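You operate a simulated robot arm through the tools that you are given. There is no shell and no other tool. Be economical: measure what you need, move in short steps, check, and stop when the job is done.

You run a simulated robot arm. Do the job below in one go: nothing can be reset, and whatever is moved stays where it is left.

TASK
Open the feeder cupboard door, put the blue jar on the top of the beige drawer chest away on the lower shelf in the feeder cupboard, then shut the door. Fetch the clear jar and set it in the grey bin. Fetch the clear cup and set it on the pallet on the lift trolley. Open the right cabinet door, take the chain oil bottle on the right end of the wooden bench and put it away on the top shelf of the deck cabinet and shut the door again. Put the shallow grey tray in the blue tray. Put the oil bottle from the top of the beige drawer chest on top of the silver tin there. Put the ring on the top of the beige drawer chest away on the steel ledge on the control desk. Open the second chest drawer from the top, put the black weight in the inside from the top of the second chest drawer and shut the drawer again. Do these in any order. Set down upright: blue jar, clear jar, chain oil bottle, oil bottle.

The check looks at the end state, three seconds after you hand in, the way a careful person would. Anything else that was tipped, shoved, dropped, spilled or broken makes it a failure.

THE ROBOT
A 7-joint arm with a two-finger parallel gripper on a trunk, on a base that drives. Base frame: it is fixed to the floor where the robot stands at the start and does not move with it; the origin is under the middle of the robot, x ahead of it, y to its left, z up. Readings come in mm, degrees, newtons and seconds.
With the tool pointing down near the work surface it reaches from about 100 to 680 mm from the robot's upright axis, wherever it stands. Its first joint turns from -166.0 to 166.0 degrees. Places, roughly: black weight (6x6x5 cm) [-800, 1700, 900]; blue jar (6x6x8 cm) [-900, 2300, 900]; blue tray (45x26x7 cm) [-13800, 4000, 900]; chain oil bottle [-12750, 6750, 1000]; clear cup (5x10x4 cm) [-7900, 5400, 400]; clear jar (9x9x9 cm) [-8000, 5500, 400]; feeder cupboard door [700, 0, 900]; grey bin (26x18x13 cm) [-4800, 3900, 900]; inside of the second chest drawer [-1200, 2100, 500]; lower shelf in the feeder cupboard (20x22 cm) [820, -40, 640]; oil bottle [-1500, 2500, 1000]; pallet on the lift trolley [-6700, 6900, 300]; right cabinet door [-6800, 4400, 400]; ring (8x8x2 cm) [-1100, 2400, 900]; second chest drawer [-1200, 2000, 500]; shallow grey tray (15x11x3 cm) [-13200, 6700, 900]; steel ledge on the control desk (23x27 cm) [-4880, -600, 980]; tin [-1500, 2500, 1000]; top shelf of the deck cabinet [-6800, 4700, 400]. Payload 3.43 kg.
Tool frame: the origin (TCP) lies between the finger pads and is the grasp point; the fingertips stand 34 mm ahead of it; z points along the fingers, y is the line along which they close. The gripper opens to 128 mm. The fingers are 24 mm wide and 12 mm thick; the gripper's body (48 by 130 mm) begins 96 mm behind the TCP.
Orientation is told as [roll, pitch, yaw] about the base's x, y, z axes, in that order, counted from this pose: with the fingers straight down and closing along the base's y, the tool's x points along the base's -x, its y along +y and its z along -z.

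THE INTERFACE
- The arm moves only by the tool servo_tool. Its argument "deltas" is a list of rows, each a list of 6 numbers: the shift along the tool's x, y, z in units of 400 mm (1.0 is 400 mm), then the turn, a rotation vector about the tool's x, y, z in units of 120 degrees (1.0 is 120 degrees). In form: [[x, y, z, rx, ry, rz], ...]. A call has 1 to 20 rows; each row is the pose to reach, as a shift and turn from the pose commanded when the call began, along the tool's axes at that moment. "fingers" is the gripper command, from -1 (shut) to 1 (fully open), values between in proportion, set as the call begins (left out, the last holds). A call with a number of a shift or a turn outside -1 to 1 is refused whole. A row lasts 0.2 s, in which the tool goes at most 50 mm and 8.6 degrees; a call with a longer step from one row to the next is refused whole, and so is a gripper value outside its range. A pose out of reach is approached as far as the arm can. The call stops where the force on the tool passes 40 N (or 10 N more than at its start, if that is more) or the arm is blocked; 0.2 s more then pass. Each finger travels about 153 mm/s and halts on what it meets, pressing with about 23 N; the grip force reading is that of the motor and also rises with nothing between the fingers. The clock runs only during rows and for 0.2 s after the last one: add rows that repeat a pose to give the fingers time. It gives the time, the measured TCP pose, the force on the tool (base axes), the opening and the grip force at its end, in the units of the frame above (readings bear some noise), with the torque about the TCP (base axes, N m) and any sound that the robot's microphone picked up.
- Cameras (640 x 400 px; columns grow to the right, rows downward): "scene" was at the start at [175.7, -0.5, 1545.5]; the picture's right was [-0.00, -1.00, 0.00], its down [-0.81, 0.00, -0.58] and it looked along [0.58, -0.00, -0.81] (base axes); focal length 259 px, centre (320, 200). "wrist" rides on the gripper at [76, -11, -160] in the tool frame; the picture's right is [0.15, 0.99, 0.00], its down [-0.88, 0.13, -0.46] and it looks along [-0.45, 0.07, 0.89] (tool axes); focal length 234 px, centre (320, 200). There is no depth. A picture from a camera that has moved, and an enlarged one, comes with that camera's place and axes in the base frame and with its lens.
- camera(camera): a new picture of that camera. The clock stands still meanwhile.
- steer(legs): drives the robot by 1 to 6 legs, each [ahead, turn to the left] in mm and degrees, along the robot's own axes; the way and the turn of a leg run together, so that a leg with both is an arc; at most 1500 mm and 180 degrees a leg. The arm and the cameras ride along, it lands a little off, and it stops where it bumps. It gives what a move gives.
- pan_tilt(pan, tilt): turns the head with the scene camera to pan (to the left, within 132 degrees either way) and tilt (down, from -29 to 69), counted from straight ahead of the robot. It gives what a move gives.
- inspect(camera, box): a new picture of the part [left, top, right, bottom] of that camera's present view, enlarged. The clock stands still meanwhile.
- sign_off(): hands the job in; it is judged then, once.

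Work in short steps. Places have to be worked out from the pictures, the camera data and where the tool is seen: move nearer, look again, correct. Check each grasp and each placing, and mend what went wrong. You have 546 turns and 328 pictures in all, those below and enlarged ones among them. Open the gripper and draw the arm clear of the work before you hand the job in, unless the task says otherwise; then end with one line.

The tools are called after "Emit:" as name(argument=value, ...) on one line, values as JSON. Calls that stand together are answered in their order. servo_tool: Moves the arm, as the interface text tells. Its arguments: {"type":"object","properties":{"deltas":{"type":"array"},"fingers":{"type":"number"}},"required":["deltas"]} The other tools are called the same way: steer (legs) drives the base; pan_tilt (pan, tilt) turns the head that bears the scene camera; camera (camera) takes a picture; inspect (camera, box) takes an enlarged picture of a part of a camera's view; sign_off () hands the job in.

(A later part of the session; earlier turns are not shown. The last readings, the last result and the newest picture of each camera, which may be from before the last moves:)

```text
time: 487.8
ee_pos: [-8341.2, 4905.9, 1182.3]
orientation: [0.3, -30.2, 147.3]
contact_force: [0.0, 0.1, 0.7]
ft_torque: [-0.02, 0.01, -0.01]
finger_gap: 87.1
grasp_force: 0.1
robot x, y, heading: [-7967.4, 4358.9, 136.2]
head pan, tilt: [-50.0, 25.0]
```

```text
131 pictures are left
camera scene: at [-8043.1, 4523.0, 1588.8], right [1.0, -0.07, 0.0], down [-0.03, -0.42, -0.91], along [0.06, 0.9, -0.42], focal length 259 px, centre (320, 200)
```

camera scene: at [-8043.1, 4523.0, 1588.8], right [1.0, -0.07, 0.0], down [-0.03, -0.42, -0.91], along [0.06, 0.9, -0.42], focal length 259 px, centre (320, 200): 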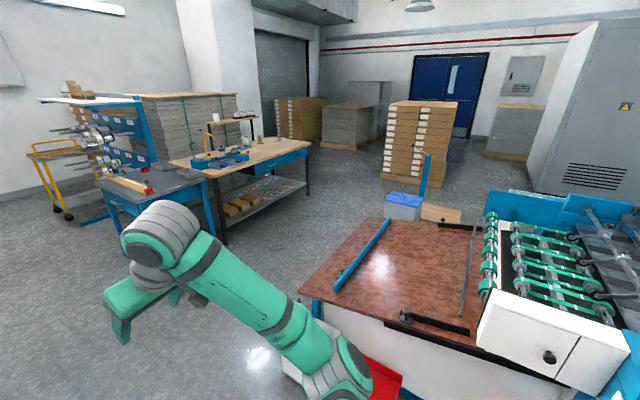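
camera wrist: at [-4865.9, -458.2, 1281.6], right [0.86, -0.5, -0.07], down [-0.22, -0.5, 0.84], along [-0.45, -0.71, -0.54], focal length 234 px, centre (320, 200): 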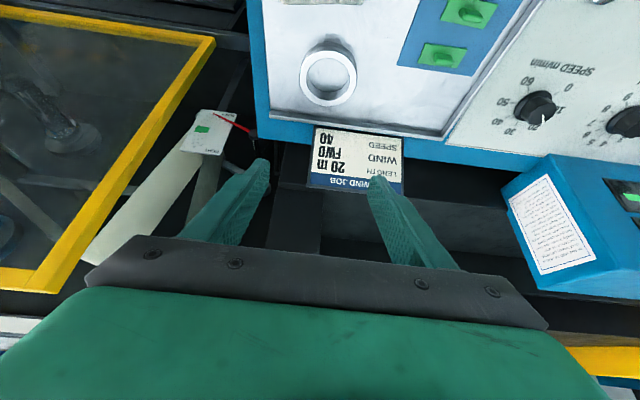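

Near the spot. I tilt down to find the clear jar and cup.

Emit:
pan_tilt(pan=-52, tilt=55)

Emit:
camera(camera="scene")

```text
time: 488.7
ee_pos: [-8340.9, 4904.7, 1180.8]
orientation: [0.4, -30.2, 147.2]
contact_force: [-0.4, 0.3, 0.0]
ft_torque: [-0.05, -0.02, -0.01]
finger_gap: 86.9
grasp_force: 0.0
robot x, y, heading: [-7973.4, 4355.3, 136.1]
head pan, tilt: [-52.0, 55.0]
```

```text
130 pictures are left
camera scene: at [-8042.0, 4502.8, 1544.8], right [0.99, -0.1, 0.0], down [-0.09, -0.81, -0.57], along [0.06, 0.57, -0.82], focal length 259 px, centre (320, 200)
```

scene: 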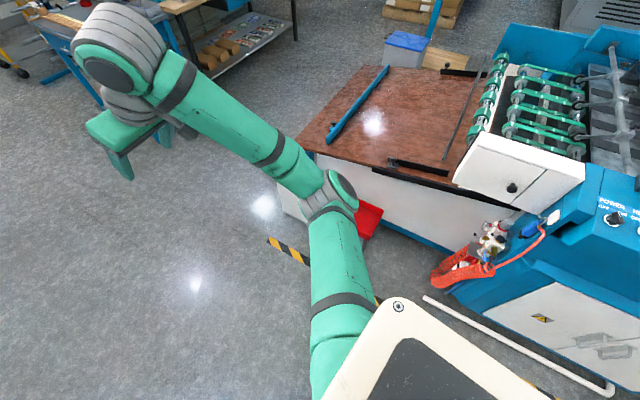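

The arm hides the spot beside the table's end. I turn the robot to face the machine (heading ~53°).

Emit:
steer(legs=[[0, -83]])

Emit:
pan_tilt(pan=40, tilt=45)

Emit:
camera(camera="scene")

```text
time: 493.2
ee_pos: [-7470.3, 4786.2, 1181.7]
orientation: [0.4, -30.2, 63.8]
contact_force: [0.1, -0.1, -0.3]
ft_torque: [0.0, 0.01, -0.02]
finger_gap: 86.6
grasp_force: 0.0
robot x, y, heading: [-7971.5, 4357.3, 52.1]
head pan, tilt: [-52.0, 55.0]
```

```text
time: 494.8
ee_pos: [-7471.0, 4785.9, 1181.1]
orientation: [0.4, -30.2, 63.8]
contact_force: [-0.8, 0.1, 0.0]
ft_torque: [-0.01, 0.02, -0.01]
finger_gap: 87.0
grasp_force: 0.1
robot x, y, heading: [-7974.8, 4355.8, 52.5]
head pan, tilt: [40.0, 45.0]
```

```text
129 pictures are left
camera scene: at [-7913.2, 4522.5, 1558.2], right [1.0, 0.04, 0.0], down [0.03, -0.71, -0.71], along [-0.03, 0.71, -0.71], focal length 259 px, centre (320, 200)
```

scene: 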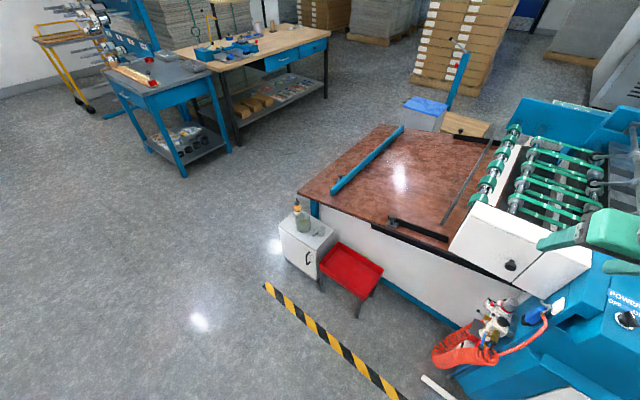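

A small white cabinet with clear vessels on it stands by the table. I zoom in.

Emit:
inspect(camera="scene", box=[260, 180, 400, 300])

```text
3.33 times, centred on (330, 240) of scene
camera zoom: at [-7913.2, 4522.5, 1558.2], right [1.0, 0.04, 0.0], down [0.03, -0.71, -0.71], along [-0.03, 0.71, -0.71], focal length 862 px, centre (287, 67)
```

zoom: 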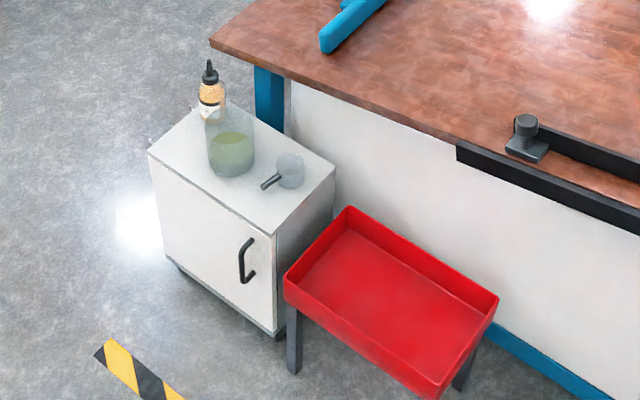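

The cup (with handle) and the jar (holding liquid) stand on the small white cabinet, with an amber bottle behind. I'll take the cup first. I drive to stand in front of the cabinet.

Emit:
steer(legs=[[0, 60], [781, 0], [0, -59.6]])

Emit:
pan_tilt(pan=0, tilt=60)

Emit:
camera(camera="scene")

```text
time: 505.1
ee_pos: [-7804.1, 5541.0, 1180.2]
orientation: [0.3, -30.2, 65.7]
contact_force: [-0.5, -0.9, 0.0]
ft_torque: [-0.03, 0.01, -0.02]
finger_gap: 87.0
grasp_force: 0.1
robot x, y, heading: [-8291.9, 5097.5, 54.4]
head pan, tilt: [40.0, 45.0]
```

```text
time: 506.2
ee_pos: [-7803.4, 5542.3, 1181.9]
orientation: [0.2, -30.1, 65.7]
contact_force: [-0.4, 0.0, -0.3]
ft_torque: [-0.01, 0.0, 0.0]
finger_gap: 87.1
grasp_force: 0.1
robot x, y, heading: [-8293.4, 5098.0, 54.5]
head pan, tilt: [0.0, 60.0]
```

```text
127 pictures are left
camera scene: at [-8192.2, 5236.0, 1538.7], right [0.81, -0.58, 0.0], down [-0.51, -0.7, -0.5], along [0.29, 0.41, -0.87], focal length 259 px, centre (320, 200)
```

scene: 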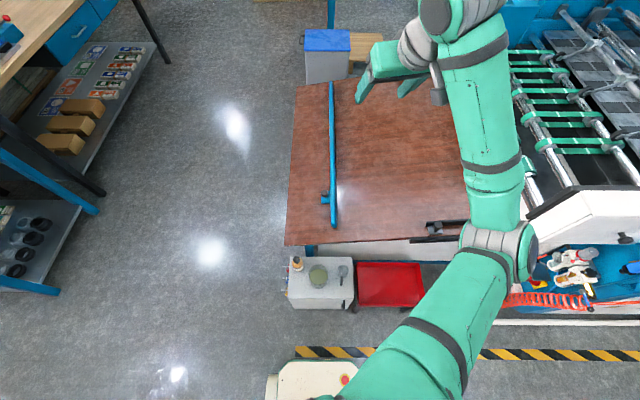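

Emit:
inspect(camera="scene", box=[270, 240, 430, 330])

```text
4.00 times, centred on (350, 285) of scene
camera zoom: at [-8192.2, 5236.0, 1538.7], right [0.81, -0.58, 0.0], down [-0.51, -0.7, -0.5], along [0.29, 0.41, -0.87], focal length 1035 px, centre (200, -140)
```

zoom: 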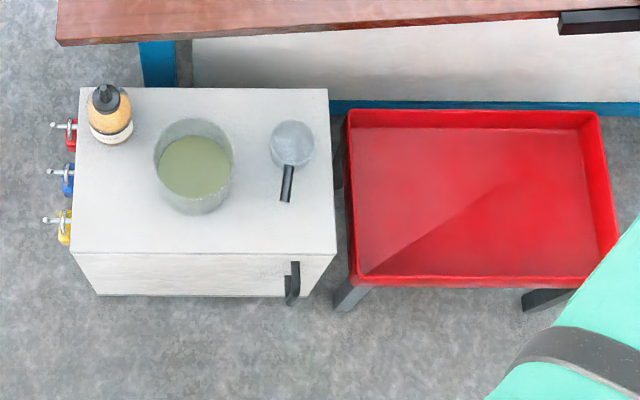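

Jar and cup are clearly seen: cup at about (-7947,5420) with rim z≈445, jar at (-8046,5461). I bring the tool, pointing down, above the cup at z≈780.

Emit:
servo_tool(deltas=[[0.087, 0.02, 0.065, 0, 0.025, 0], [0.174, 0.04, 0.13, 0, 0.05, 0], [0.26, 0.06, 0.196, 0, 0.075, 0], [0.347, 0.08, 0.26, 0, 0.1, 0], [0.434, 0.1, 0.326, 0, 0.125, 0], [0.52, 0.12, 0.39, 0, 0.15, 0], [0.608, 0.14, 0.457, 0, 0.175, 0], [0.694, 0.16, 0.52, 0, 0.2, 0], [0.78, 0.18, 0.588, 0, 0.225, 0], [0.868, 0.2025, 0.653, 0, 0.25, 0]], fingers=0.1)

Emit:
servo_tool(deltas=[[0, 0, 0, 0, 0, 0.05], [0, 0, 0, 0, 0, 0.107], [0, 0, 0, 0, 0, 0.107]])

Emit:
camera(camera="wrist")

```text
time: 508.4
ee_pos: [-7948.5, 5426.1, 781.1]
orientation: [0.3, -0.2, 65.9]
contact_force: [-0.1, -0.4, -0.8]
ft_torque: [-0.02, -0.01, -0.01]
finger_gap: 70.4
grasp_force: 0.1
robot x, y, heading: [-8288.9, 5096.8, 54.2]
head pan, tilt: [0.0, 60.0]
```

```text
time: 509.2
ee_pos: [-7948.4, 5423.5, 782.1]
orientation: [0.3, -0.2, 53.0]
contact_force: [-1.4, -0.6, 0.3]
ft_torque: [0.02, -0.01, 0.01]
finger_gap: 70.4
grasp_force: 0.1
robot x, y, heading: [-8291.2, 5095.5, 54.2]
head pan, tilt: [0.0, 60.0]
```

```text
125 pictures are left
camera wrist: at [-7985.5, 5355.4, 941.5], right [-0.88, 0.48, 0.01], down [0.43, 0.78, 0.46], along [0.22, 0.41, -0.89], focal length 234 px, centre (320, 200)
```

wrist: 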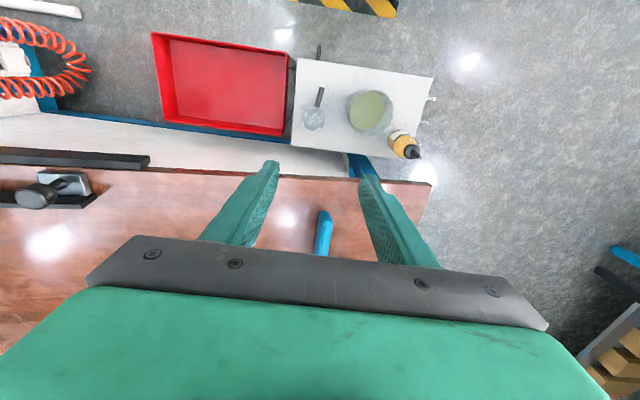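

The cup is near (-7941,5416). The table beside it is only ~490 high, so the descent is clear. I lower to z≈560.

Emit:
servo_tool(deltas=[[0.002, -0.008, 0.11, 0, 0, 0], [0.003, -0.015, 0.22, 0, 0, 0], [0.004, -0.0225, 0.33, 0, 0, 0], [0.005, -0.0225, 0.44, 0, 0, 0], [0.005, -0.0225, 0.555, 0, 0, 0]])

Emit:
camera(camera="wrist")

```text
time: 510.4
ee_pos: [-7943.0, 5418.1, 556.2]
orientation: [0.4, -0.2, 53.1]
contact_force: [-0.3, -0.4, -0.5]
ft_torque: [0.0, 0.01, 0.0]
finger_gap: 70.3
grasp_force: 0.1
robot x, y, heading: [-8293.8, 5098.8, 54.0]
head pan, tilt: [0.0, 60.0]
```

```text
124 pictures are left
camera wrist: at [-7980.1, 5350.2, 717.1], right [-0.88, 0.48, 0.01], down [0.43, 0.78, 0.46], along [0.22, 0.41, -0.89], focal length 234 px, centre (320, 200)
```

wrist: 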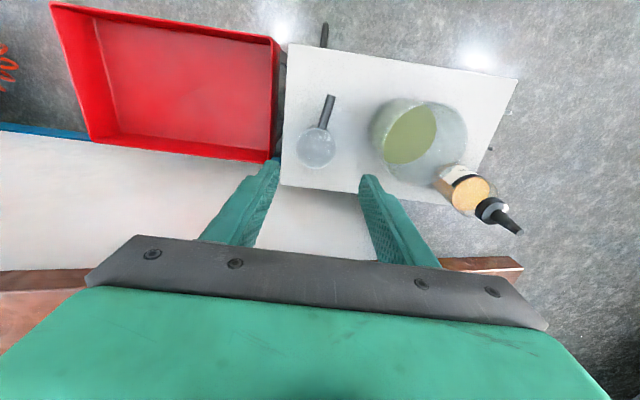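

Cup at (-7938,5416). I narrow the opening to 62 mm, shift 5 mm and descend to z≈445.

Emit:
servo_tool(deltas=[[0, -0.0125, 0.05, 0, 0, 0], [0, -0.0125, 0.12, 0, 0, 0], [0, -0.0125, 0.2, 0, 0, 0], [0, -0.0125, 0.278, 0, 0, 0]], fingers=-0.02)

Emit:
camera(camera="wrist")

```text
time: 511.4
ee_pos: [-7939.4, 5417.1, 445.8]
orientation: [0.4, -0.2, 53.1]
contact_force: [-0.2, -1.1, 0.7]
ft_torque: [0.04, 0.01, 0.0]
finger_gap: 62.7
grasp_force: 0.0
robot x, y, heading: [-8288.2, 5094.3, 54.1]
head pan, tilt: [0.0, 60.0]
```

```text
123 pictures are left
camera wrist: at [-7975.2, 5347.7, 605.3], right [-0.88, 0.48, 0.01], down [0.43, 0.78, 0.46], along [0.21, 0.41, -0.89], focal length 234 px, centre (320, 200)
```

wrist: 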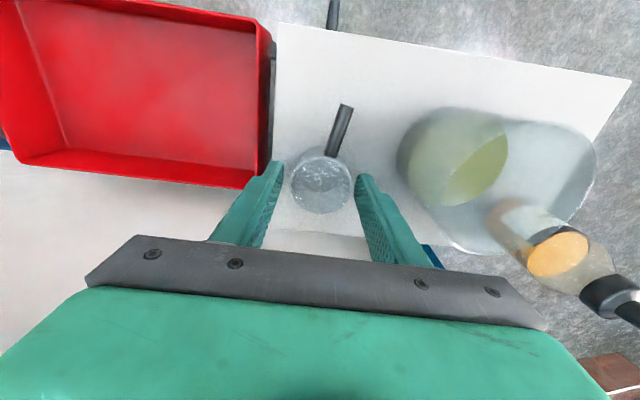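

The cup sits right between the fingers. I lower 22 mm more, then close gently.

Emit:
servo_tool(deltas=[[0, 0, 0.015, 0, 0, 0], [0, 0, 0.03, 0, 0, 0], [0, 0, 0.045, 0, 0, 0], [0, 0, 0.055, 0, 0, 0], [0, 0, 0.055, 0, 0, 0]])

```text
time: 512.1
ee_pos: [-7938.4, 5414.9, 433.5]
orientation: [0.2, 0.0, 53.0]
contact_force: [-7.1, -6.0, 20.3]
ft_torque: [-0.78, -0.15, -0.36]
finger_gap: 61.5
grasp_force: 0.1
robot x, y, heading: [-8291.7, 5097.1, 54.4]
head pan, tilt: [0.0, 60.0]
stopped in row 3: the force on the tool passed its limit at 62 N (the readings are from after the stop); the commanded pose is now the measured one
```

Contact at tip z≈399. I check whether it is the cabinet top or the red tray.

Emit:
camera(camera="wrist")

Emit:
inspect(camera="scene", box=[270, 240, 430, 330])

```text
122 pictures are left
camera wrist: at [-7975.3, 5346.3, 593.7], right [-0.88, 0.48, 0.0], down [0.43, 0.78, 0.46], along [0.22, 0.4, -0.89], focal length 234 px, centre (320, 200)
```

wrist: 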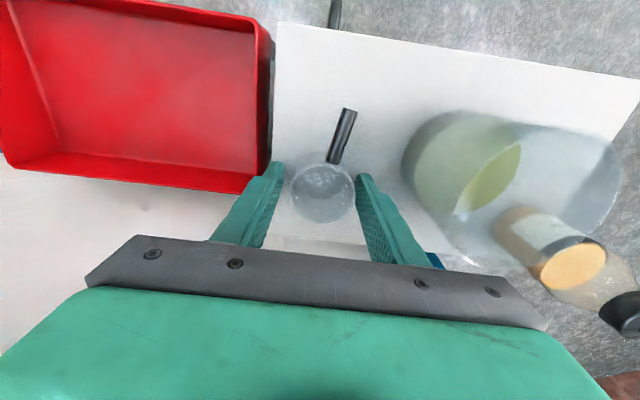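

```text
4.00 times, centred on (350, 285) of scene
camera zoom: at [-8192.6, 5235.6, 1538.8], right [0.81, -0.59, 0.0], down [-0.51, -0.7, -0.5], along [0.29, 0.41, -0.87], focal length 1035 px, centre (200, -140)
```

zoom: 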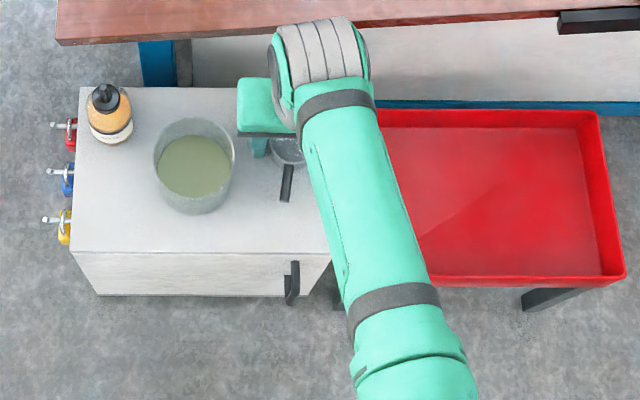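

It's consistent with the cabinet top (≈398). I lift 3 mm and close on the cup.

Emit:
servo_tool(deltas=[[0, 0, -0.0075, 0, 0, 0], [0, 0, -0.0075, 0, 0, 0], [0, 0, -0.0075, 0, 0, 0], [0, 0, -0.0075, 0, 0, 0]], fingers=-0.5)

Emit:
servo_tool(deltas=[[0, 0, -0.05, 0, 0, 0], [0, 0, -0.12, 0, 0, 0], [0, 0, -0.22, 0, 0, 0], [0, 0, -0.33, 0, 0, 0]])

Emit:
camera(camera="wrist")

```text
time: 513.1
ee_pos: [-7937.6, 5413.8, 437.1]
orientation: [0.3, -0.2, 53.0]
contact_force: [0.6, 0.5, -0.9]
ft_torque: [0.01, 0.03, -0.03]
finger_gap: 47.7
grasp_force: 22.7
robot x, y, heading: [-8289.4, 5100.6, 54.2]
head pan, tilt: [0.0, 60.0]
```

```text
time: 514.1
ee_pos: [-7937.6, 5417.6, 568.1]
orientation: [0.2, -0.1, 52.9]
contact_force: [0.9, -0.2, -0.7]
ft_torque: [0.0, -0.02, 0.02]
finger_gap: 47.7
grasp_force: 22.9
robot x, y, heading: [-8292.5, 5096.9, 54.0]
head pan, tilt: [0.0, 60.0]
```

```text
120 pictures are left
camera wrist: at [-7975.2, 5348.0, 727.8], right [-0.88, 0.48, 0.0], down [0.43, 0.78, 0.46], along [0.22, 0.4, -0.89], focal length 234 px, centre (320, 200)
```

wrist: 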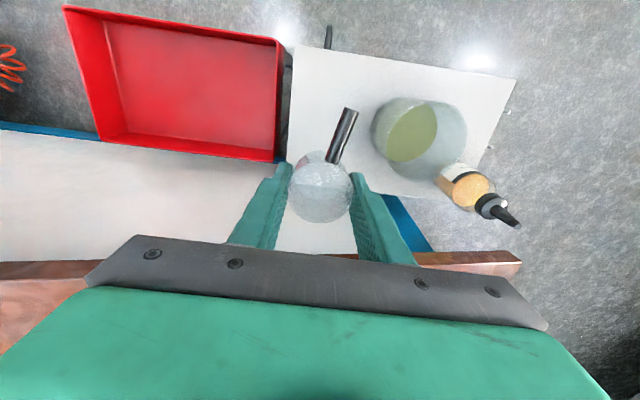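

The cup is held. I raise it and drive round the table's end toward the lift trolley.

Emit:
servo_tool(deltas=[[0, 0, -0.12, 0, 0, 0], [0, 0, -0.24, 0, 0, 0], [0, 0, -0.36, 0, 0, 0], [0, 0, -0.48, 0, 0, 0], [0, 0, -0.6, 0, 0, 0], [0, 0, -0.72, 0, 0, 0], [0, 0, -0.84, 0, 0, 0], [0, 0, -0.95, 0, 0, 0]])

Emit:
steer(legs=[[-60, 0], [0, 89], [830, 0], [0, -90], [1500, 0]])

Emit:
pan_tilt(pan=-50, tilt=30)

Emit:
camera(camera="scene")

```text
time: 515.9
ee_pos: [-7937.8, 5409.8, 947.4]
orientation: [0.3, -0.1, 53.1]
contact_force: [0.7, 0.0, -0.3]
ft_torque: [0.01, -0.02, 0.0]
finger_gap: 47.8
grasp_force: 23.3
robot x, y, heading: [-8289.3, 5096.2, 54.3]
head pan, tilt: [0.0, 60.0]
```

```text
time: 536.5
ee_pos: [-7763.1, 7108.4, 947.8]
orientation: [0.3, -0.2, 54.2]
contact_force: [0.1, 0.4, -1.0]
ft_torque: [0.0, -0.02, 0.02]
finger_gap: 47.0
grasp_force: 22.4
robot x, y, heading: [-8111.7, 6789.1, 55.5]
head pan, tilt: [0.0, 60.0]
```

```text
time: 537.7
ee_pos: [-7764.4, 7107.6, 947.4]
orientation: [0.3, -0.3, 54.2]
contact_force: [0.3, -0.7, -0.9]
ft_torque: [-0.04, 0.01, -0.01]
finger_gap: 46.7
grasp_force: 23.2
robot x, y, heading: [-8115.7, 6785.8, 55.5]
head pan, tilt: [-50.0, 30.0]
```

```text
119 pictures are left
camera scene: at [-7963.0, 6882.4, 1580.8], right [0.09, -1.0, 0.0], down [-0.5, -0.05, -0.87], along [0.86, 0.08, -0.5], focal length 259 px, centre (320, 200)
```

scene: 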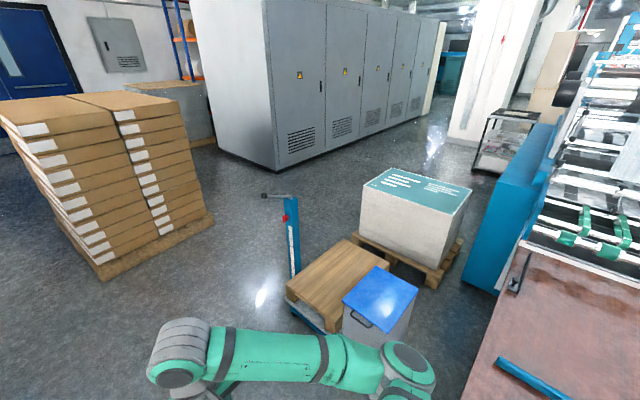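

The lift trolley with its pallet is seen at about (-6710,6896), flanked by its handle post and a lidded bin. I turn and drive toward it.

Emit:
steer(legs=[[0, -51], [700, 0]])

Emit:
pan_tilt(pan=0, tilt=50)

Emit:
camera(camera="scene")

Emit:
camera(camera="wrist")

```text
time: 543.9
ee_pos: [-6967.8, 6789.3, 947.7]
orientation: [0.3, -0.1, 4.0]
contact_force: [0.1, 0.3, -0.9]
ft_torque: [-0.06, 0.01, -0.01]
finger_gap: 46.9
grasp_force: 23.1
robot x, y, heading: [-7432.9, 6851.9, 5.0]
head pan, tilt: [-50.0, 30.0]
stopped in leg 2: the robot was blocked; the commanded pose is now the measured one
```

```text
time: 545.1
ee_pos: [-6967.2, 6789.3, 948.7]
orientation: [0.2, -0.1, 4.0]
contact_force: [0.4, -0.2, -0.7]
ft_torque: [0.01, 0.03, 0.0]
finger_gap: 46.7
grasp_force: 22.8
robot x, y, heading: [-7432.6, 6853.1, 5.0]
head pan, tilt: [0.0, 50.0]
```

```text
118 pictures are left
camera scene: at [-7255.2, 6867.4, 1551.3], right [0.09, -1.0, 0.0], down [-0.76, -0.07, -0.64], along [0.64, 0.06, -0.77], focal length 259 px, centre (320, 200)
```

scene: 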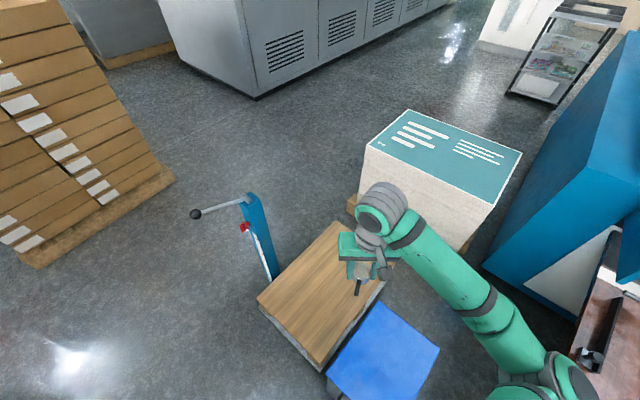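

```text
117 pictures are left
camera wrist: at [-7043.2, 6771.8, 1107.4], right [-0.22, 0.98, 0.0], down [0.87, 0.19, 0.46], along [0.45, 0.1, -0.89], focal length 234 px, centre (320, 200)
```

wrist: 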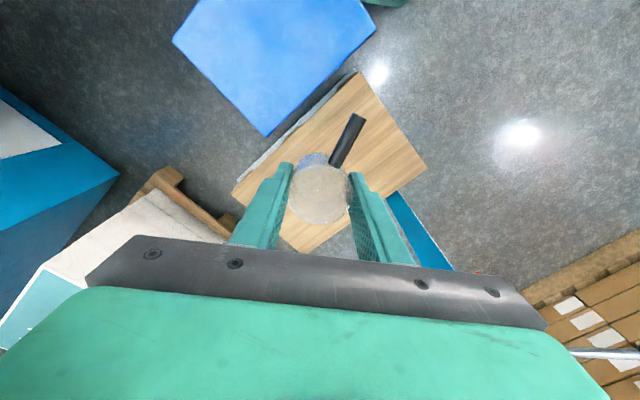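

The base stopped just short, but the pallet is within reach: a spot at (-6900,6860) is well inside it. I move over that spot and start lowering.

Emit:
servo_tool(deltas=[[-0.06, 0.055, 0, 0, 0, 0], [-0.12, 0.11, 0, 0, 0, 0], [-0.18, 0.165, 0.03, 0, 0, 0], [-0.18, 0.165, 0.15, 0, 0, 0], [-0.18, 0.165, 0.27, 0, 0, 0], [-0.18, 0.165, 0.39, 0, 0, 0], [-0.18, 0.165, 0.51, 0, 0, 0], [-0.18, 0.165, 0.63, 0, 0, 0], [-0.18, 0.165, 0.75, 0, 0, 0], [-0.18, 0.165, 0.87, 0, 0, 0], [-0.18, 0.165, 0.98, 0, 0, 0]])

Emit:
camera(camera="wrist")

Emit:
camera(camera="scene")

```text
time: 547.5
ee_pos: [-6898.0, 6861.7, 553.4]
orientation: [0.2, -0.1, 4.0]
contact_force: [0.6, -0.6, 0.0]
ft_torque: [0.06, 0.04, 0.0]
finger_gap: 46.5
grasp_force: 23.2
robot x, y, heading: [-7433.4, 6850.6, 5.3]
head pan, tilt: [0.0, 50.0]
```

```text
116 pictures are left
camera wrist: at [-6974.6, 6845.1, 712.6], right [-0.22, 0.98, 0.0], down [0.87, 0.19, 0.46], along [0.45, 0.1, -0.89], focal length 234 px, centre (320, 200)
```

wrist: 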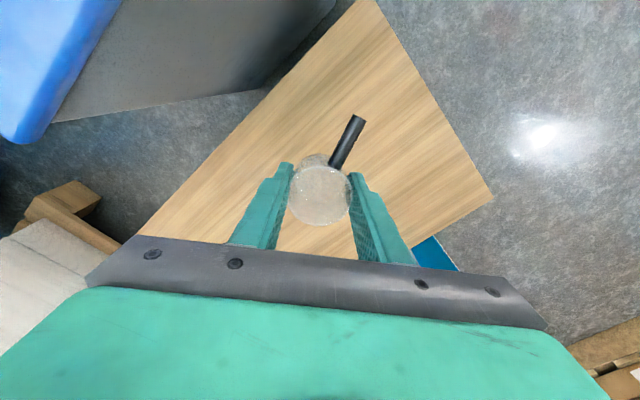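

```text
115 pictures are left
camera scene: at [-7255.2, 6867.4, 1551.3], right [0.09, -1.0, 0.0], down [-0.76, -0.07, -0.64], along [0.64, 0.06, -0.77], focal length 259 px, centre (320, 200)
```

scene: 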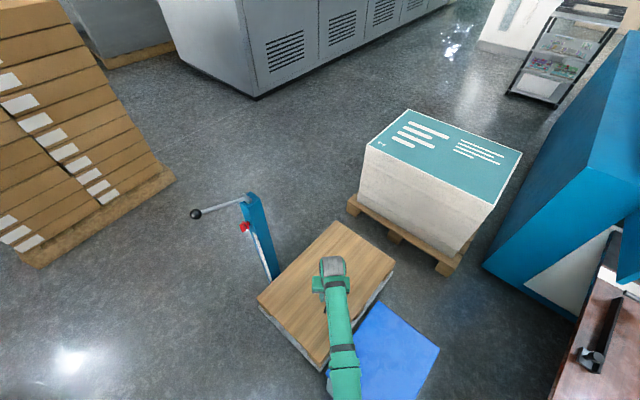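

The cup is well over the pallet. I lower to z≈390.

Emit:
servo_tool(deltas=[[0, 0, 0.1, 0, 0, 0], [0, 0, 0.2, 0, 0, 0], [0, 0, 0.3, 0, 0, 0], [0, 0, 0.36, 0, 0, 0], [0, 0, 0.4, 0, 0, 0]])

Emit:
camera(camera="wrist")

```text
time: 548.7
ee_pos: [-6898.1, 6862.9, 393.4]
orientation: [0.3, -0.1, 4.0]
contact_force: [-0.3, 0.6, -1.3]
ft_torque: [-0.03, -0.02, -0.01]
finger_gap: 46.4
grasp_force: 23.1
robot x, y, heading: [-7432.1, 6852.9, 5.0]
head pan, tilt: [0.0, 50.0]
```

```text
114 pictures are left
camera wrist: at [-6974.8, 6845.9, 552.8], right [-0.22, 0.98, 0.0], down [0.87, 0.19, 0.46], along [0.45, 0.1, -0.89], focal length 234 px, centre (320, 200)
```

wrist: 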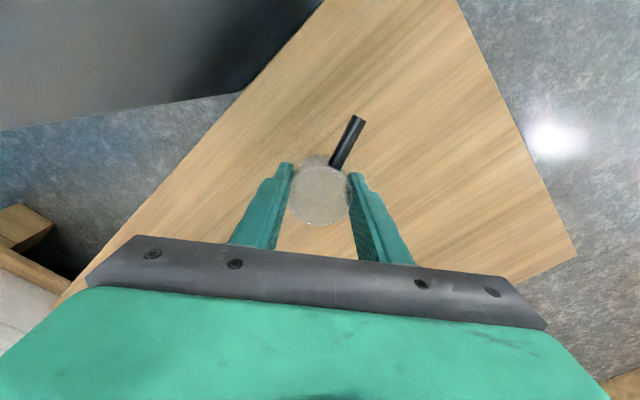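

Pallet top is at about z≈316. I lower to near contact in small steps.

Emit:
servo_tool(deltas=[[0, 0, 0.03, 0, 0, 0], [0, 0, 0.05, 0, 0, 0], [0, 0, 0.065, 0, 0, 0], [0, 0, 0.077, 0, 0, 0], [0, 0, 0.077, 0, 0, 0]])

Emit:
servo_tool(deltas=[[0, 0, 0.01, 0, 0, 0], [0, 0, 0.018, 0, 0, 0], [0, 0, 0.024, 0, 0, 0], [0, 0, 0.024, 0, 0, 0]])

```text
time: 549.9
ee_pos: [-6898.7, 6862.3, 365.2]
orientation: [0.3, 0.0, 4.0]
contact_force: [-0.6, 0.2, -0.8]
ft_torque: [-0.01, -0.02, 0.02]
finger_gap: 46.7
grasp_force: 22.8
robot x, y, heading: [-7431.4, 6852.2, 5.0]
head pan, tilt: [0.0, 50.0]
```

```text
time: 550.7
ee_pos: [-6899.1, 6862.6, 357.6]
orientation: [0.1, 0.0, 4.0]
contact_force: [-8.2, 0.1, 19.2]
ft_torque: [-0.55, 0.18, -0.25]
finger_gap: 46.6
grasp_force: 23.5
robot x, y, heading: [-7436.8, 6853.1, 5.2]
head pan, tilt: [0.0, 50.0]
stopped in row 3: the force on the tool passed its limit at 51 N (the readings are from after the stop); the commanded pose is now the measured one
```

The cup is down on the pallet. I release and lift.

Emit:
servo_tool(deltas=[[0, 0, -0.003, 0, 0, 0], [0, 0, -0.003, 0, 0, 0], [0, 0, -0.06, 0, 0, 0], [0, 0, -0.16, 0, 0, 0], [0, 0, -0.28, 0, 0, 0], [0, 0, -0.4, 0, 0, 0]], fingers=0.1)

Emit:
camera(camera="wrist")

```text
time: 552.1
ee_pos: [-6895.3, 6858.7, 515.6]
orientation: [0.1, 0.0, 3.9]
contact_force: [0.2, -1.4, -0.1]
ft_torque: [0.0, 0.02, -0.02]
finger_gap: 70.4
grasp_force: 0.0
robot x, y, heading: [-7434.5, 6852.5, 4.8]
head pan, tilt: [0.0, 50.0]
```

```text
113 pictures are left
camera wrist: at [-6971.5, 6841.5, 675.7], right [-0.22, 0.98, 0.0], down [0.87, 0.19, 0.46], along [0.44, 0.1, -0.89], focal length 234 px, centre (320, 200)
```

wrist: 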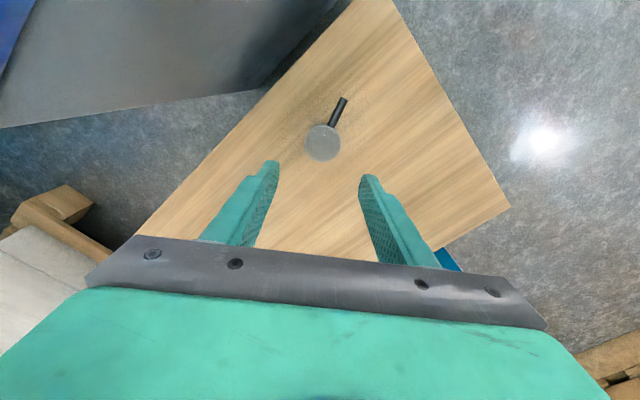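

The cup stands on the pallet. I raise the arm and return to the white cabinet for the jar.

Emit:
servo_tool(deltas=[[0, 0, -0.12, 0, 0, 0], [0, 0, -0.24, 0, 0, 0], [0, 0, -0.36, 0, 0, 0], [0, 0, -0.48, 0, 0, 0], [0, 0, -0.6, 0, 0, 0], [0, 0, -0.72, 0, 0, 0], [0, 0, -0.84, 0, 0, 0], [0, 0, -0.95, 0, 0, 0]])

Emit:
steer(legs=[[-690, 0], [0, 47.8], [-1480, 0], [0, -90], [860, 0], [0, 90]])

Emit:
pan_tilt(pan=0, tilt=60)

Emit:
camera(camera="scene")

```text
time: 553.9
ee_pos: [-6880.6, 6870.1, 709.6]
orientation: [1.2, -2.2, 4.2]
contact_force: [0.0, 0.5, 0.3]
ft_torque: [0.0, 0.01, 0.0]
finger_gap: 70.5
grasp_force: 0.1
out of reach, approached as far as the arm can: row 4, 5, 6, 7, 8
robot x, y, heading: [-7436.7, 6852.9, 5.2]
head pan, tilt: [0.0, 50.0]
```

```text
time: 580.1
ee_pos: [-7986.6, 5460.0, 708.3]
orientation: [1.3, -2.2, 51.7]
contact_force: [-1.3, -0.7, -0.8]
ft_torque: [0.0, 0.0, -0.02]
finger_gap: 70.2
grasp_force: 0.0
robot x, y, heading: [-8345.6, 5036.1, 52.8]
head pan, tilt: [0.0, 50.0]
```

```text
time: 580.8
ee_pos: [-7986.8, 5459.6, 709.1]
orientation: [1.2, -2.2, 51.7]
contact_force: [0.8, 0.8, -1.0]
ft_torque: [-0.02, 0.0, -0.01]
finger_gap: 70.3
grasp_force: 0.0
robot x, y, heading: [-8348.6, 5035.9, 53.1]
head pan, tilt: [0.0, 60.0]
```

```text
112 pictures are left
camera scene: at [-8243.3, 5174.6, 1538.7], right [0.8, -0.6, 0.0], down [-0.52, -0.69, -0.5], along [0.3, 0.4, -0.87], focal length 259 px, centre (320, 200)
```

scene: 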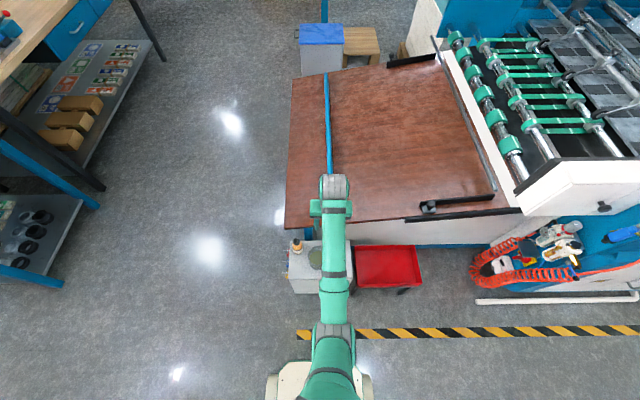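

I'm back at the cabinet. I align the open gripper (104 mm) above the jar and level the tool.

Emit:
servo_tool(deltas=[[0.03, 0.04, 0, 0.005, 0.009, 0], [0.06, 0.08, 0, 0.01, 0.018, 0], [0.0865, 0.1195, 0, 0.01, 0.018, 0], [0.0865, 0.1195, 0, 0.01, 0.018, 0]], fingers=0.63)

Emit:
camera(camera="wrist")

```text
time: 581.8
ee_pos: [-8046.0, 5460.1, 710.0]
orientation: [0.0, 0.0, 51.6]
contact_force: [0.1, 0.2, -0.5]
ft_torque: [0.04, 0.02, 0.0]
finger_gap: 104.3
grasp_force: 0.2
robot x, y, heading: [-8345.7, 5041.8, 53.0]
head pan, tilt: [0.0, 60.0]
```

```text
111 pictures are left
camera wrist: at [-8085.1, 5394.1, 869.7], right [-0.87, 0.5, 0.0], down [0.44, 0.77, 0.46], along [0.23, 0.39, -0.89], focal length 234 px, centre (320, 200)
```

wrist: 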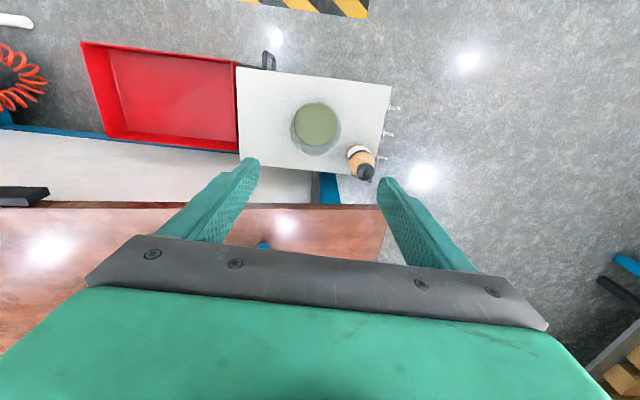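

Jar centre matches. I rotate the tool 12° so the left finger clears the amber bottle better, then descend to z≈560.

Emit:
servo_tool(deltas=[[0.002, -0.005, 0.04, 0, 0, -0.05], [0.004, -0.01, 0.13, 0, 0, -0.1], [0.004, -0.01, 0.25, 0, 0, -0.1], [0.004, -0.01, 0.36, 0, 0, -0.1]])

Emit:
camera(camera="wrist")

```text
time: 582.8
ee_pos: [-8041.9, 5456.4, 561.4]
orientation: [0.0, 0.0, 63.8]
contact_force: [0.6, 0.5, 0.4]
ft_torque: [0.0, 0.0, 0.0]
finger_gap: 104.2
grasp_force: 0.1
robot x, y, heading: [-8345.1, 5039.4, 53.1]
head pan, tilt: [0.0, 60.0]
```

```text
110 pictures are left
camera wrist: at [-8066.8, 5384.1, 720.3], right [-0.95, 0.31, 0.0], down [0.27, 0.85, 0.46], along [0.14, 0.43, -0.89], focal length 234 px, centre (320, 200)
```

wrist: 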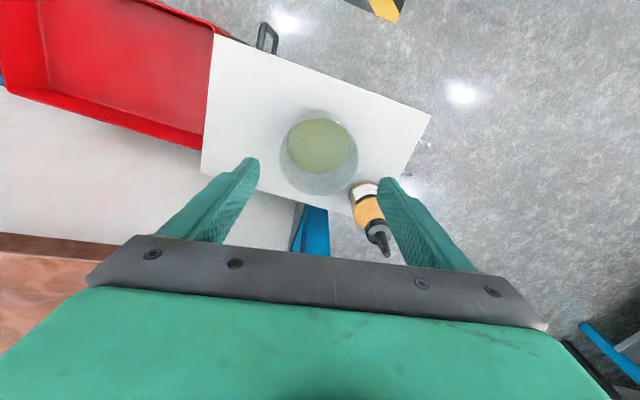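

Jar centre needs a 7 mm shift. The amber bottle's tip (~z 535) stays below the palm if I stop at z≈466. I descend there.

Emit:
servo_tool(deltas=[[0.0165, -0.005, 0.05, 0, 0, 0], [0.0165, -0.005, 0.12, 0, 0, 0], [0.0165, -0.005, 0.19, 0, 0, 0], [0.0165, -0.005, 0.238, 0, 0, 0]])

Emit:
camera(camera="wrist")

```text
time: 583.8
ee_pos: [-8045.7, 5450.1, 471.9]
orientation: [0.0, 0.1, 63.8]
contact_force: [0.2, -0.3, -0.5]
ft_torque: [-0.02, -0.02, 0.01]
finger_gap: 104.4
grasp_force: 0.1
robot x, y, heading: [-8343.7, 5038.9, 53.2]
head pan, tilt: [0.0, 60.0]
```

```text
109 pictures are left
camera wrist: at [-8069.6, 5376.7, 629.7], right [-0.95, 0.31, 0.0], down [0.27, 0.85, 0.46], along [0.14, 0.43, -0.89], focal length 234 px, centre (320, 200)
```

wrist: 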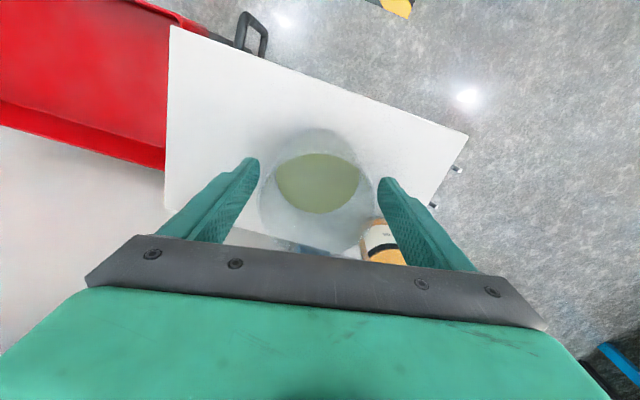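

The jar is centred between the fingers with the bottle clear. I close gently and lift.

Emit:
servo_tool(deltas=[[0, 0, 0, 0, 0, 0], [0, 0, 0, 0, 0, 0], [0, 0, 0, 0, 0, 0]], fingers=0.1)

Emit:
servo_tool(deltas=[[0, 0, -0.03, 0, 0, 0], [0, 0, -0.08, 0, 0, 0], [0, 0, -0.15, 0, 0, 0], [0, 0, -0.23, 0, 0, 0], [0, 0, -0.31, 0, 0, 0], [0, 0, -0.39, 0, 0, 0]])

Emit:
camera(camera="wrist")

```text
time: 584.6
ee_pos: [-8044.8, 5449.4, 470.1]
orientation: [0.0, -0.1, 63.8]
contact_force: [0.2, 0.4, -0.7]
ft_torque: [0.09, 0.0, -0.08]
finger_gap: 82.3
grasp_force: 23.1
robot x, y, heading: [-8347.7, 5039.0, 53.0]
head pan, tilt: [0.0, 60.0]
```

```text
time: 586.0
ee_pos: [-8043.4, 5453.4, 628.7]
orientation: [0.0, 0.1, 63.8]
contact_force: [0.2, 0.4, -3.4]
ft_torque: [-0.02, -0.03, -0.02]
finger_gap: 82.6
grasp_force: 22.8
robot x, y, heading: [-8344.4, 5039.9, 52.8]
head pan, tilt: [0.0, 60.0]
```

```text
108 pictures are left
camera wrist: at [-8068.3, 5379.9, 788.6], right [-0.95, 0.31, 0.0], down [0.27, 0.85, 0.45], along [0.14, 0.43, -0.89], focal length 234 px, centre (320, 200)
```

wrist: 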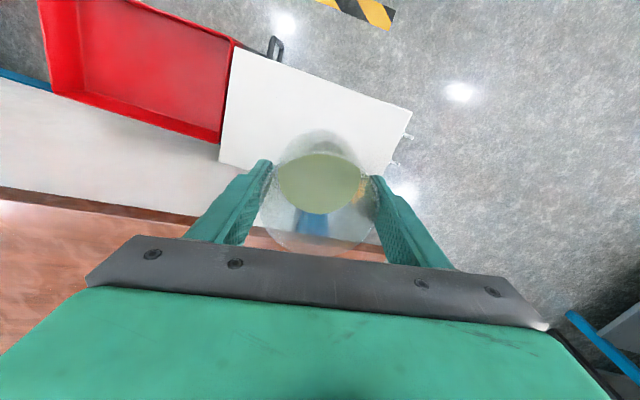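

The jar is lifted with its liquid. I raise it further and check the arm can climb.

Emit:
servo_tool(deltas=[[0, 0, -0.08, 0, 0, 0], [0, 0, -0.16, 0, 0, 0], [0, 0, -0.24, 0, 0, 0], [0.02, 0, -0.32, 0, 0, 0], [0.04, 0, -0.4, 0, 0, 0], [0.06, 0, -0.48, 0, 0, 0], [0.08, 0, -0.56, 0, 0, 0], [0.1, 0, -0.64, 0, 0, 0], [0.12, 0, -0.72, 0, 0, 0], [0.14, 0, -0.8, 0, 0, 0], [0.16, 0, -0.88, 0, 0, 0], [0.18, 0, -0.96, 0, 0, 0]])

Emit:
pan_tilt(pan=0, tilt=35)

Emit:
camera(camera="scene")

```text
time: 588.6
ee_pos: [-8042.7, 5457.5, 688.7]
orientation: [0.0, -0.6, 63.8]
contact_force: [0.3, -0.5, -3.2]
ft_torque: [-0.02, 0.01, 0.0]
finger_gap: 82.6
grasp_force: 22.5
out of reach, approached as far as the arm can: row 2, 3, 4, 5, 6, 7, 8, 9, 10, 11, 12
robot x, y, heading: [-8343.5, 5038.8, 52.9]
head pan, tilt: [0.0, 60.0]
```

```text
time: 589.5
ee_pos: [-8042.9, 5458.5, 690.3]
orientation: [0.2, -0.6, 63.9]
contact_force: [0.1, 0.1, -3.7]
ft_torque: [-0.01, -0.01, 0.0]
finger_gap: 82.4
grasp_force: 23.0
robot x, y, heading: [-8343.3, 5034.7, 53.2]
head pan, tilt: [0.0, 35.0]
```

```text
107 pictures are left
camera scene: at [-8230.4, 5191.7, 1572.9], right [0.8, -0.6, 0.0], down [-0.35, -0.46, -0.82], along [0.49, 0.65, -0.57], focal length 259 px, centre (320, 200)
```

scene: 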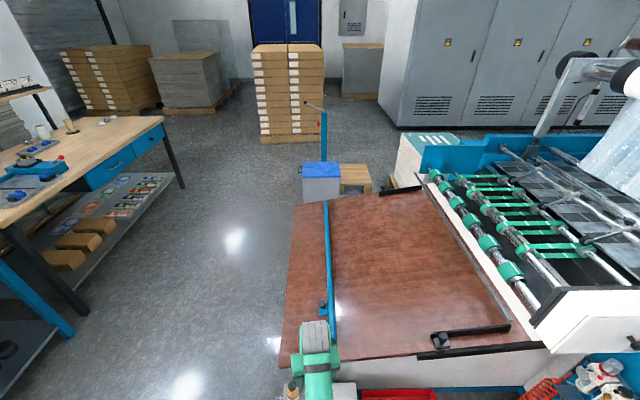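

The arm is stuck in an elbow-low posture. I try moving the hand sideways so the posture changes, keeping the jar level.

Emit:
servo_tool(deltas=[[0, -0.08, 0, 0, 0, 0], [0, -0.16, 0, 0, 0, 0], [0, -0.24, 0, 0, 0, 0], [0, -0.32, 0, 0, 0, 0], [0, -0.4, 0, 0, 0, 0], [0, -0.48, -0.02, 0, 0, 0], [0, -0.56, -0.08, 0, 0, 0], [0, -0.6, -0.16, 0, 0, 0], [0, -0.6, -0.24, 0, 0, 0], [0, -0.6, -0.32, 0, 0, 0], [0, -0.6, -0.4, 0, 0, 0]])

Emit:
camera(camera="scene")

```text
time: 591.9
ee_pos: [-7843.4, 5363.1, 845.5]
orientation: [-0.1, 0.1, 63.7]
contact_force: [0.1, -0.1, -4.1]
ft_torque: [-0.04, 0.03, -0.02]
finger_gap: 80.5
grasp_force: 23.6
robot x, y, heading: [-8345.7, 5039.1, 52.8]
head pan, tilt: [0.0, 35.0]
```

```text
106 pictures are left
camera scene: at [-8230.3, 5191.7, 1573.0], right [0.8, -0.6, 0.0], down [-0.35, -0.46, -0.82], along [0.49, 0.65, -0.57], focal length 259 px, centre (320, 200)
```

scene: 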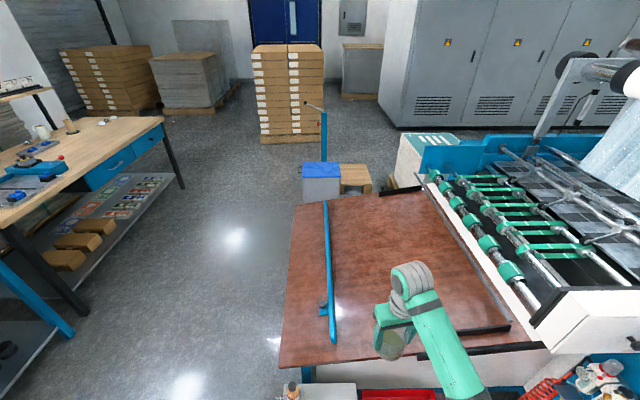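

That works; the jar is at z≈845 now. I continue raising and check the grip.

Emit:
servo_tool(deltas=[[0, 0, -0.08, 0, 0, 0], [0, 0, -0.16, 0, 0, 0], [0, 0, -0.24, 0, 0, 0], [0, 0, -0.32, 0, 0, 0], [0, 0, -0.4, 0, 0, 0], [0, 0, -0.48, 0, 0, 0], [0, 0, -0.56, 0, 0, 0], [0, 0, -0.64, 0, 0, 0]])

Emit:
camera(camera="wrist")

```text
time: 593.7
ee_pos: [-7841.0, 5361.3, 1104.8]
orientation: [0.0, 0.1, 63.9]
contact_force: [-0.4, 0.1, -3.7]
ft_torque: [-0.07, 0.07, -0.05]
finger_gap: 80.5
grasp_force: 23.2
robot x, y, heading: [-8342.9, 5040.2, 53.0]
head pan, tilt: [0.0, 35.0]
```

```text
105 pictures are left
camera wrist: at [-7866.6, 5289.0, 1265.2], right [-0.95, 0.31, 0.0], down [0.27, 0.85, 0.45], along [0.14, 0.43, -0.89], focal length 234 px, centre (320, 200)
```

wrist: 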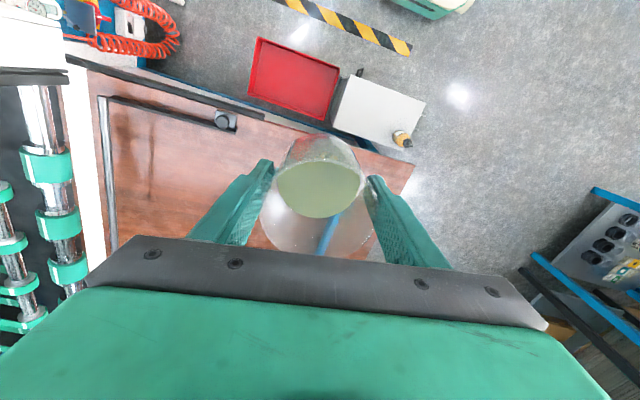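

The jar is secure. I back out to the aisle and drive along to the grey bin's position.

Emit:
steer(legs=[[-420, 0], [0, -90], [1500, 0], [1500, 0], [480, 0], [0, 90]])

Emit:
pan_tilt(pan=0, tilt=35)

Emit:
camera(camera="scene")

```text
time: 621.5
ee_pos: [-5411.1, 2836.7, 1105.7]
orientation: [0.0, -0.1, 62.4]
contact_force: [0.0, -0.6, -2.6]
ft_torque: [-0.06, 0.0, 0.01]
finger_gap: 79.5
grasp_force: 23.2
robot x, y, heading: [-5919.2, 2523.0, 51.8]
head pan, tilt: [0.0, 35.0]
```

```text
time: 622.1
ee_pos: [-5410.8, 2836.8, 1103.7]
orientation: [-0.1, 0.0, 62.5]
contact_force: [-0.9, 0.3, -3.6]
ft_torque: [-0.05, 0.05, 0.02]
finger_gap: 79.4
grasp_force: 22.9
robot x, y, heading: [-5919.1, 2522.2, 51.6]
head pan, tilt: [0.0, 35.0]
```

```text
104 pictures are left
camera scene: at [-5802.7, 2674.2, 1573.0], right [0.78, -0.62, 0.0], down [-0.36, -0.45, -0.82], along [0.51, 0.64, -0.57], focal length 259 px, centre (320, 200)
```

scene: 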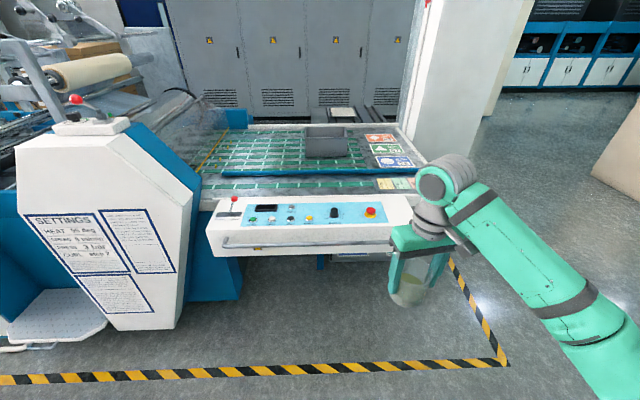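

The finger gap is slowly shrinking (79 mm). I check the jar's hold closely.

Emit:
inspect(camera="scene", box=[370, 200, 470, 320])

Emit:
camera(camera="wrist")

```text
3.33 times, centred on (420, 260) of scene
camera zoom: at [-5802.7, 2674.2, 1573.0], right [0.78, -0.62, 0.0], down [-0.36, -0.45, -0.82], along [0.51, 0.64, -0.57], focal length 862 px, centre (-13, 0)
```

zoom: 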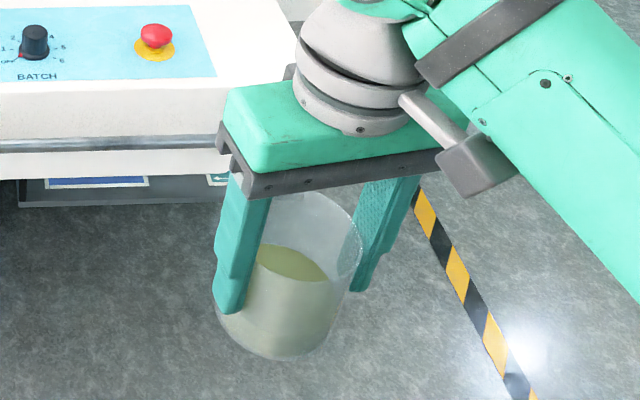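

```text
102 pictures are left
camera wrist: at [-5437.0, 2763.4, 1265.0], right [-0.94, 0.33, 0.0], down [0.29, 0.84, 0.46], along [0.15, 0.43, -0.89], focal length 234 px, centre (320, 200)
```

wrist: 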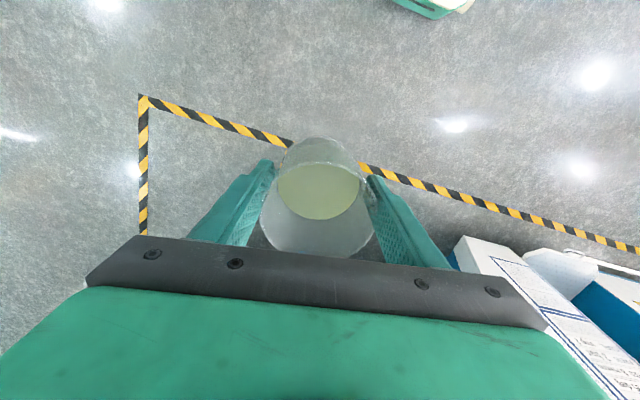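

The jar is held slightly off-centre, so I should place it soon. The bin stands on the conveyor at about u≈6173, v≈110; it's best reached from the table's near end. I drive there.

Emit:
steer(legs=[[0, -89], [1140, 0], [0, 90], [1500, 0], [215, 0], [0, 90]])

Emit:
pan_tilt(pan=0, tilt=35)

Emit:
camera(camera="scene")

```text
time: 649.3
ee_pos: [-4304.7, 3731.2, 1105.6]
orientation: [0.0, 0.0, 153.7]
contact_force: [0.2, -0.1, -2.9]
ft_torque: [-0.02, -0.06, 0.0]
finger_gap: 78.9
grasp_force: 22.5
robot x, y, heading: [-3983.0, 3225.2, 143.0]
head pan, tilt: [0.0, 35.0]
```

```text
time: 649.9
ee_pos: [-4305.3, 3730.8, 1104.4]
orientation: [0.1, 0.1, 153.7]
contact_force: [0.2, -0.3, -4.1]
ft_torque: [-0.01, -0.05, 0.0]
finger_gap: 78.9
grasp_force: 23.2
robot x, y, heading: [-3985.2, 3230.3, 143.2]
head pan, tilt: [0.0, 35.0]
```

```text
101 pictures are left
camera scene: at [-4137.8, 3344.8, 1573.0], right [0.6, 0.8, 0.0], down [0.46, -0.35, -0.82], along [-0.65, 0.49, -0.57], focal length 259 px, centre (320, 200)
```

scene: 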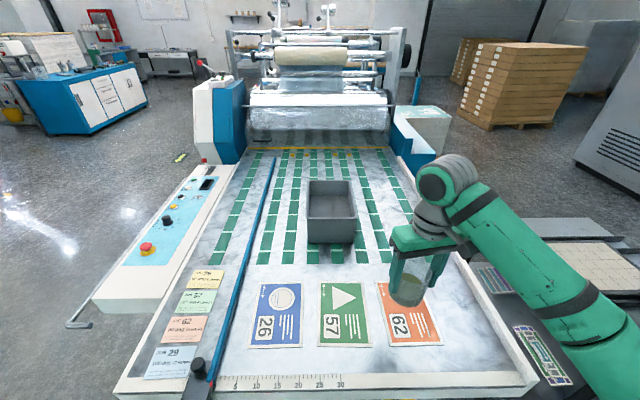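

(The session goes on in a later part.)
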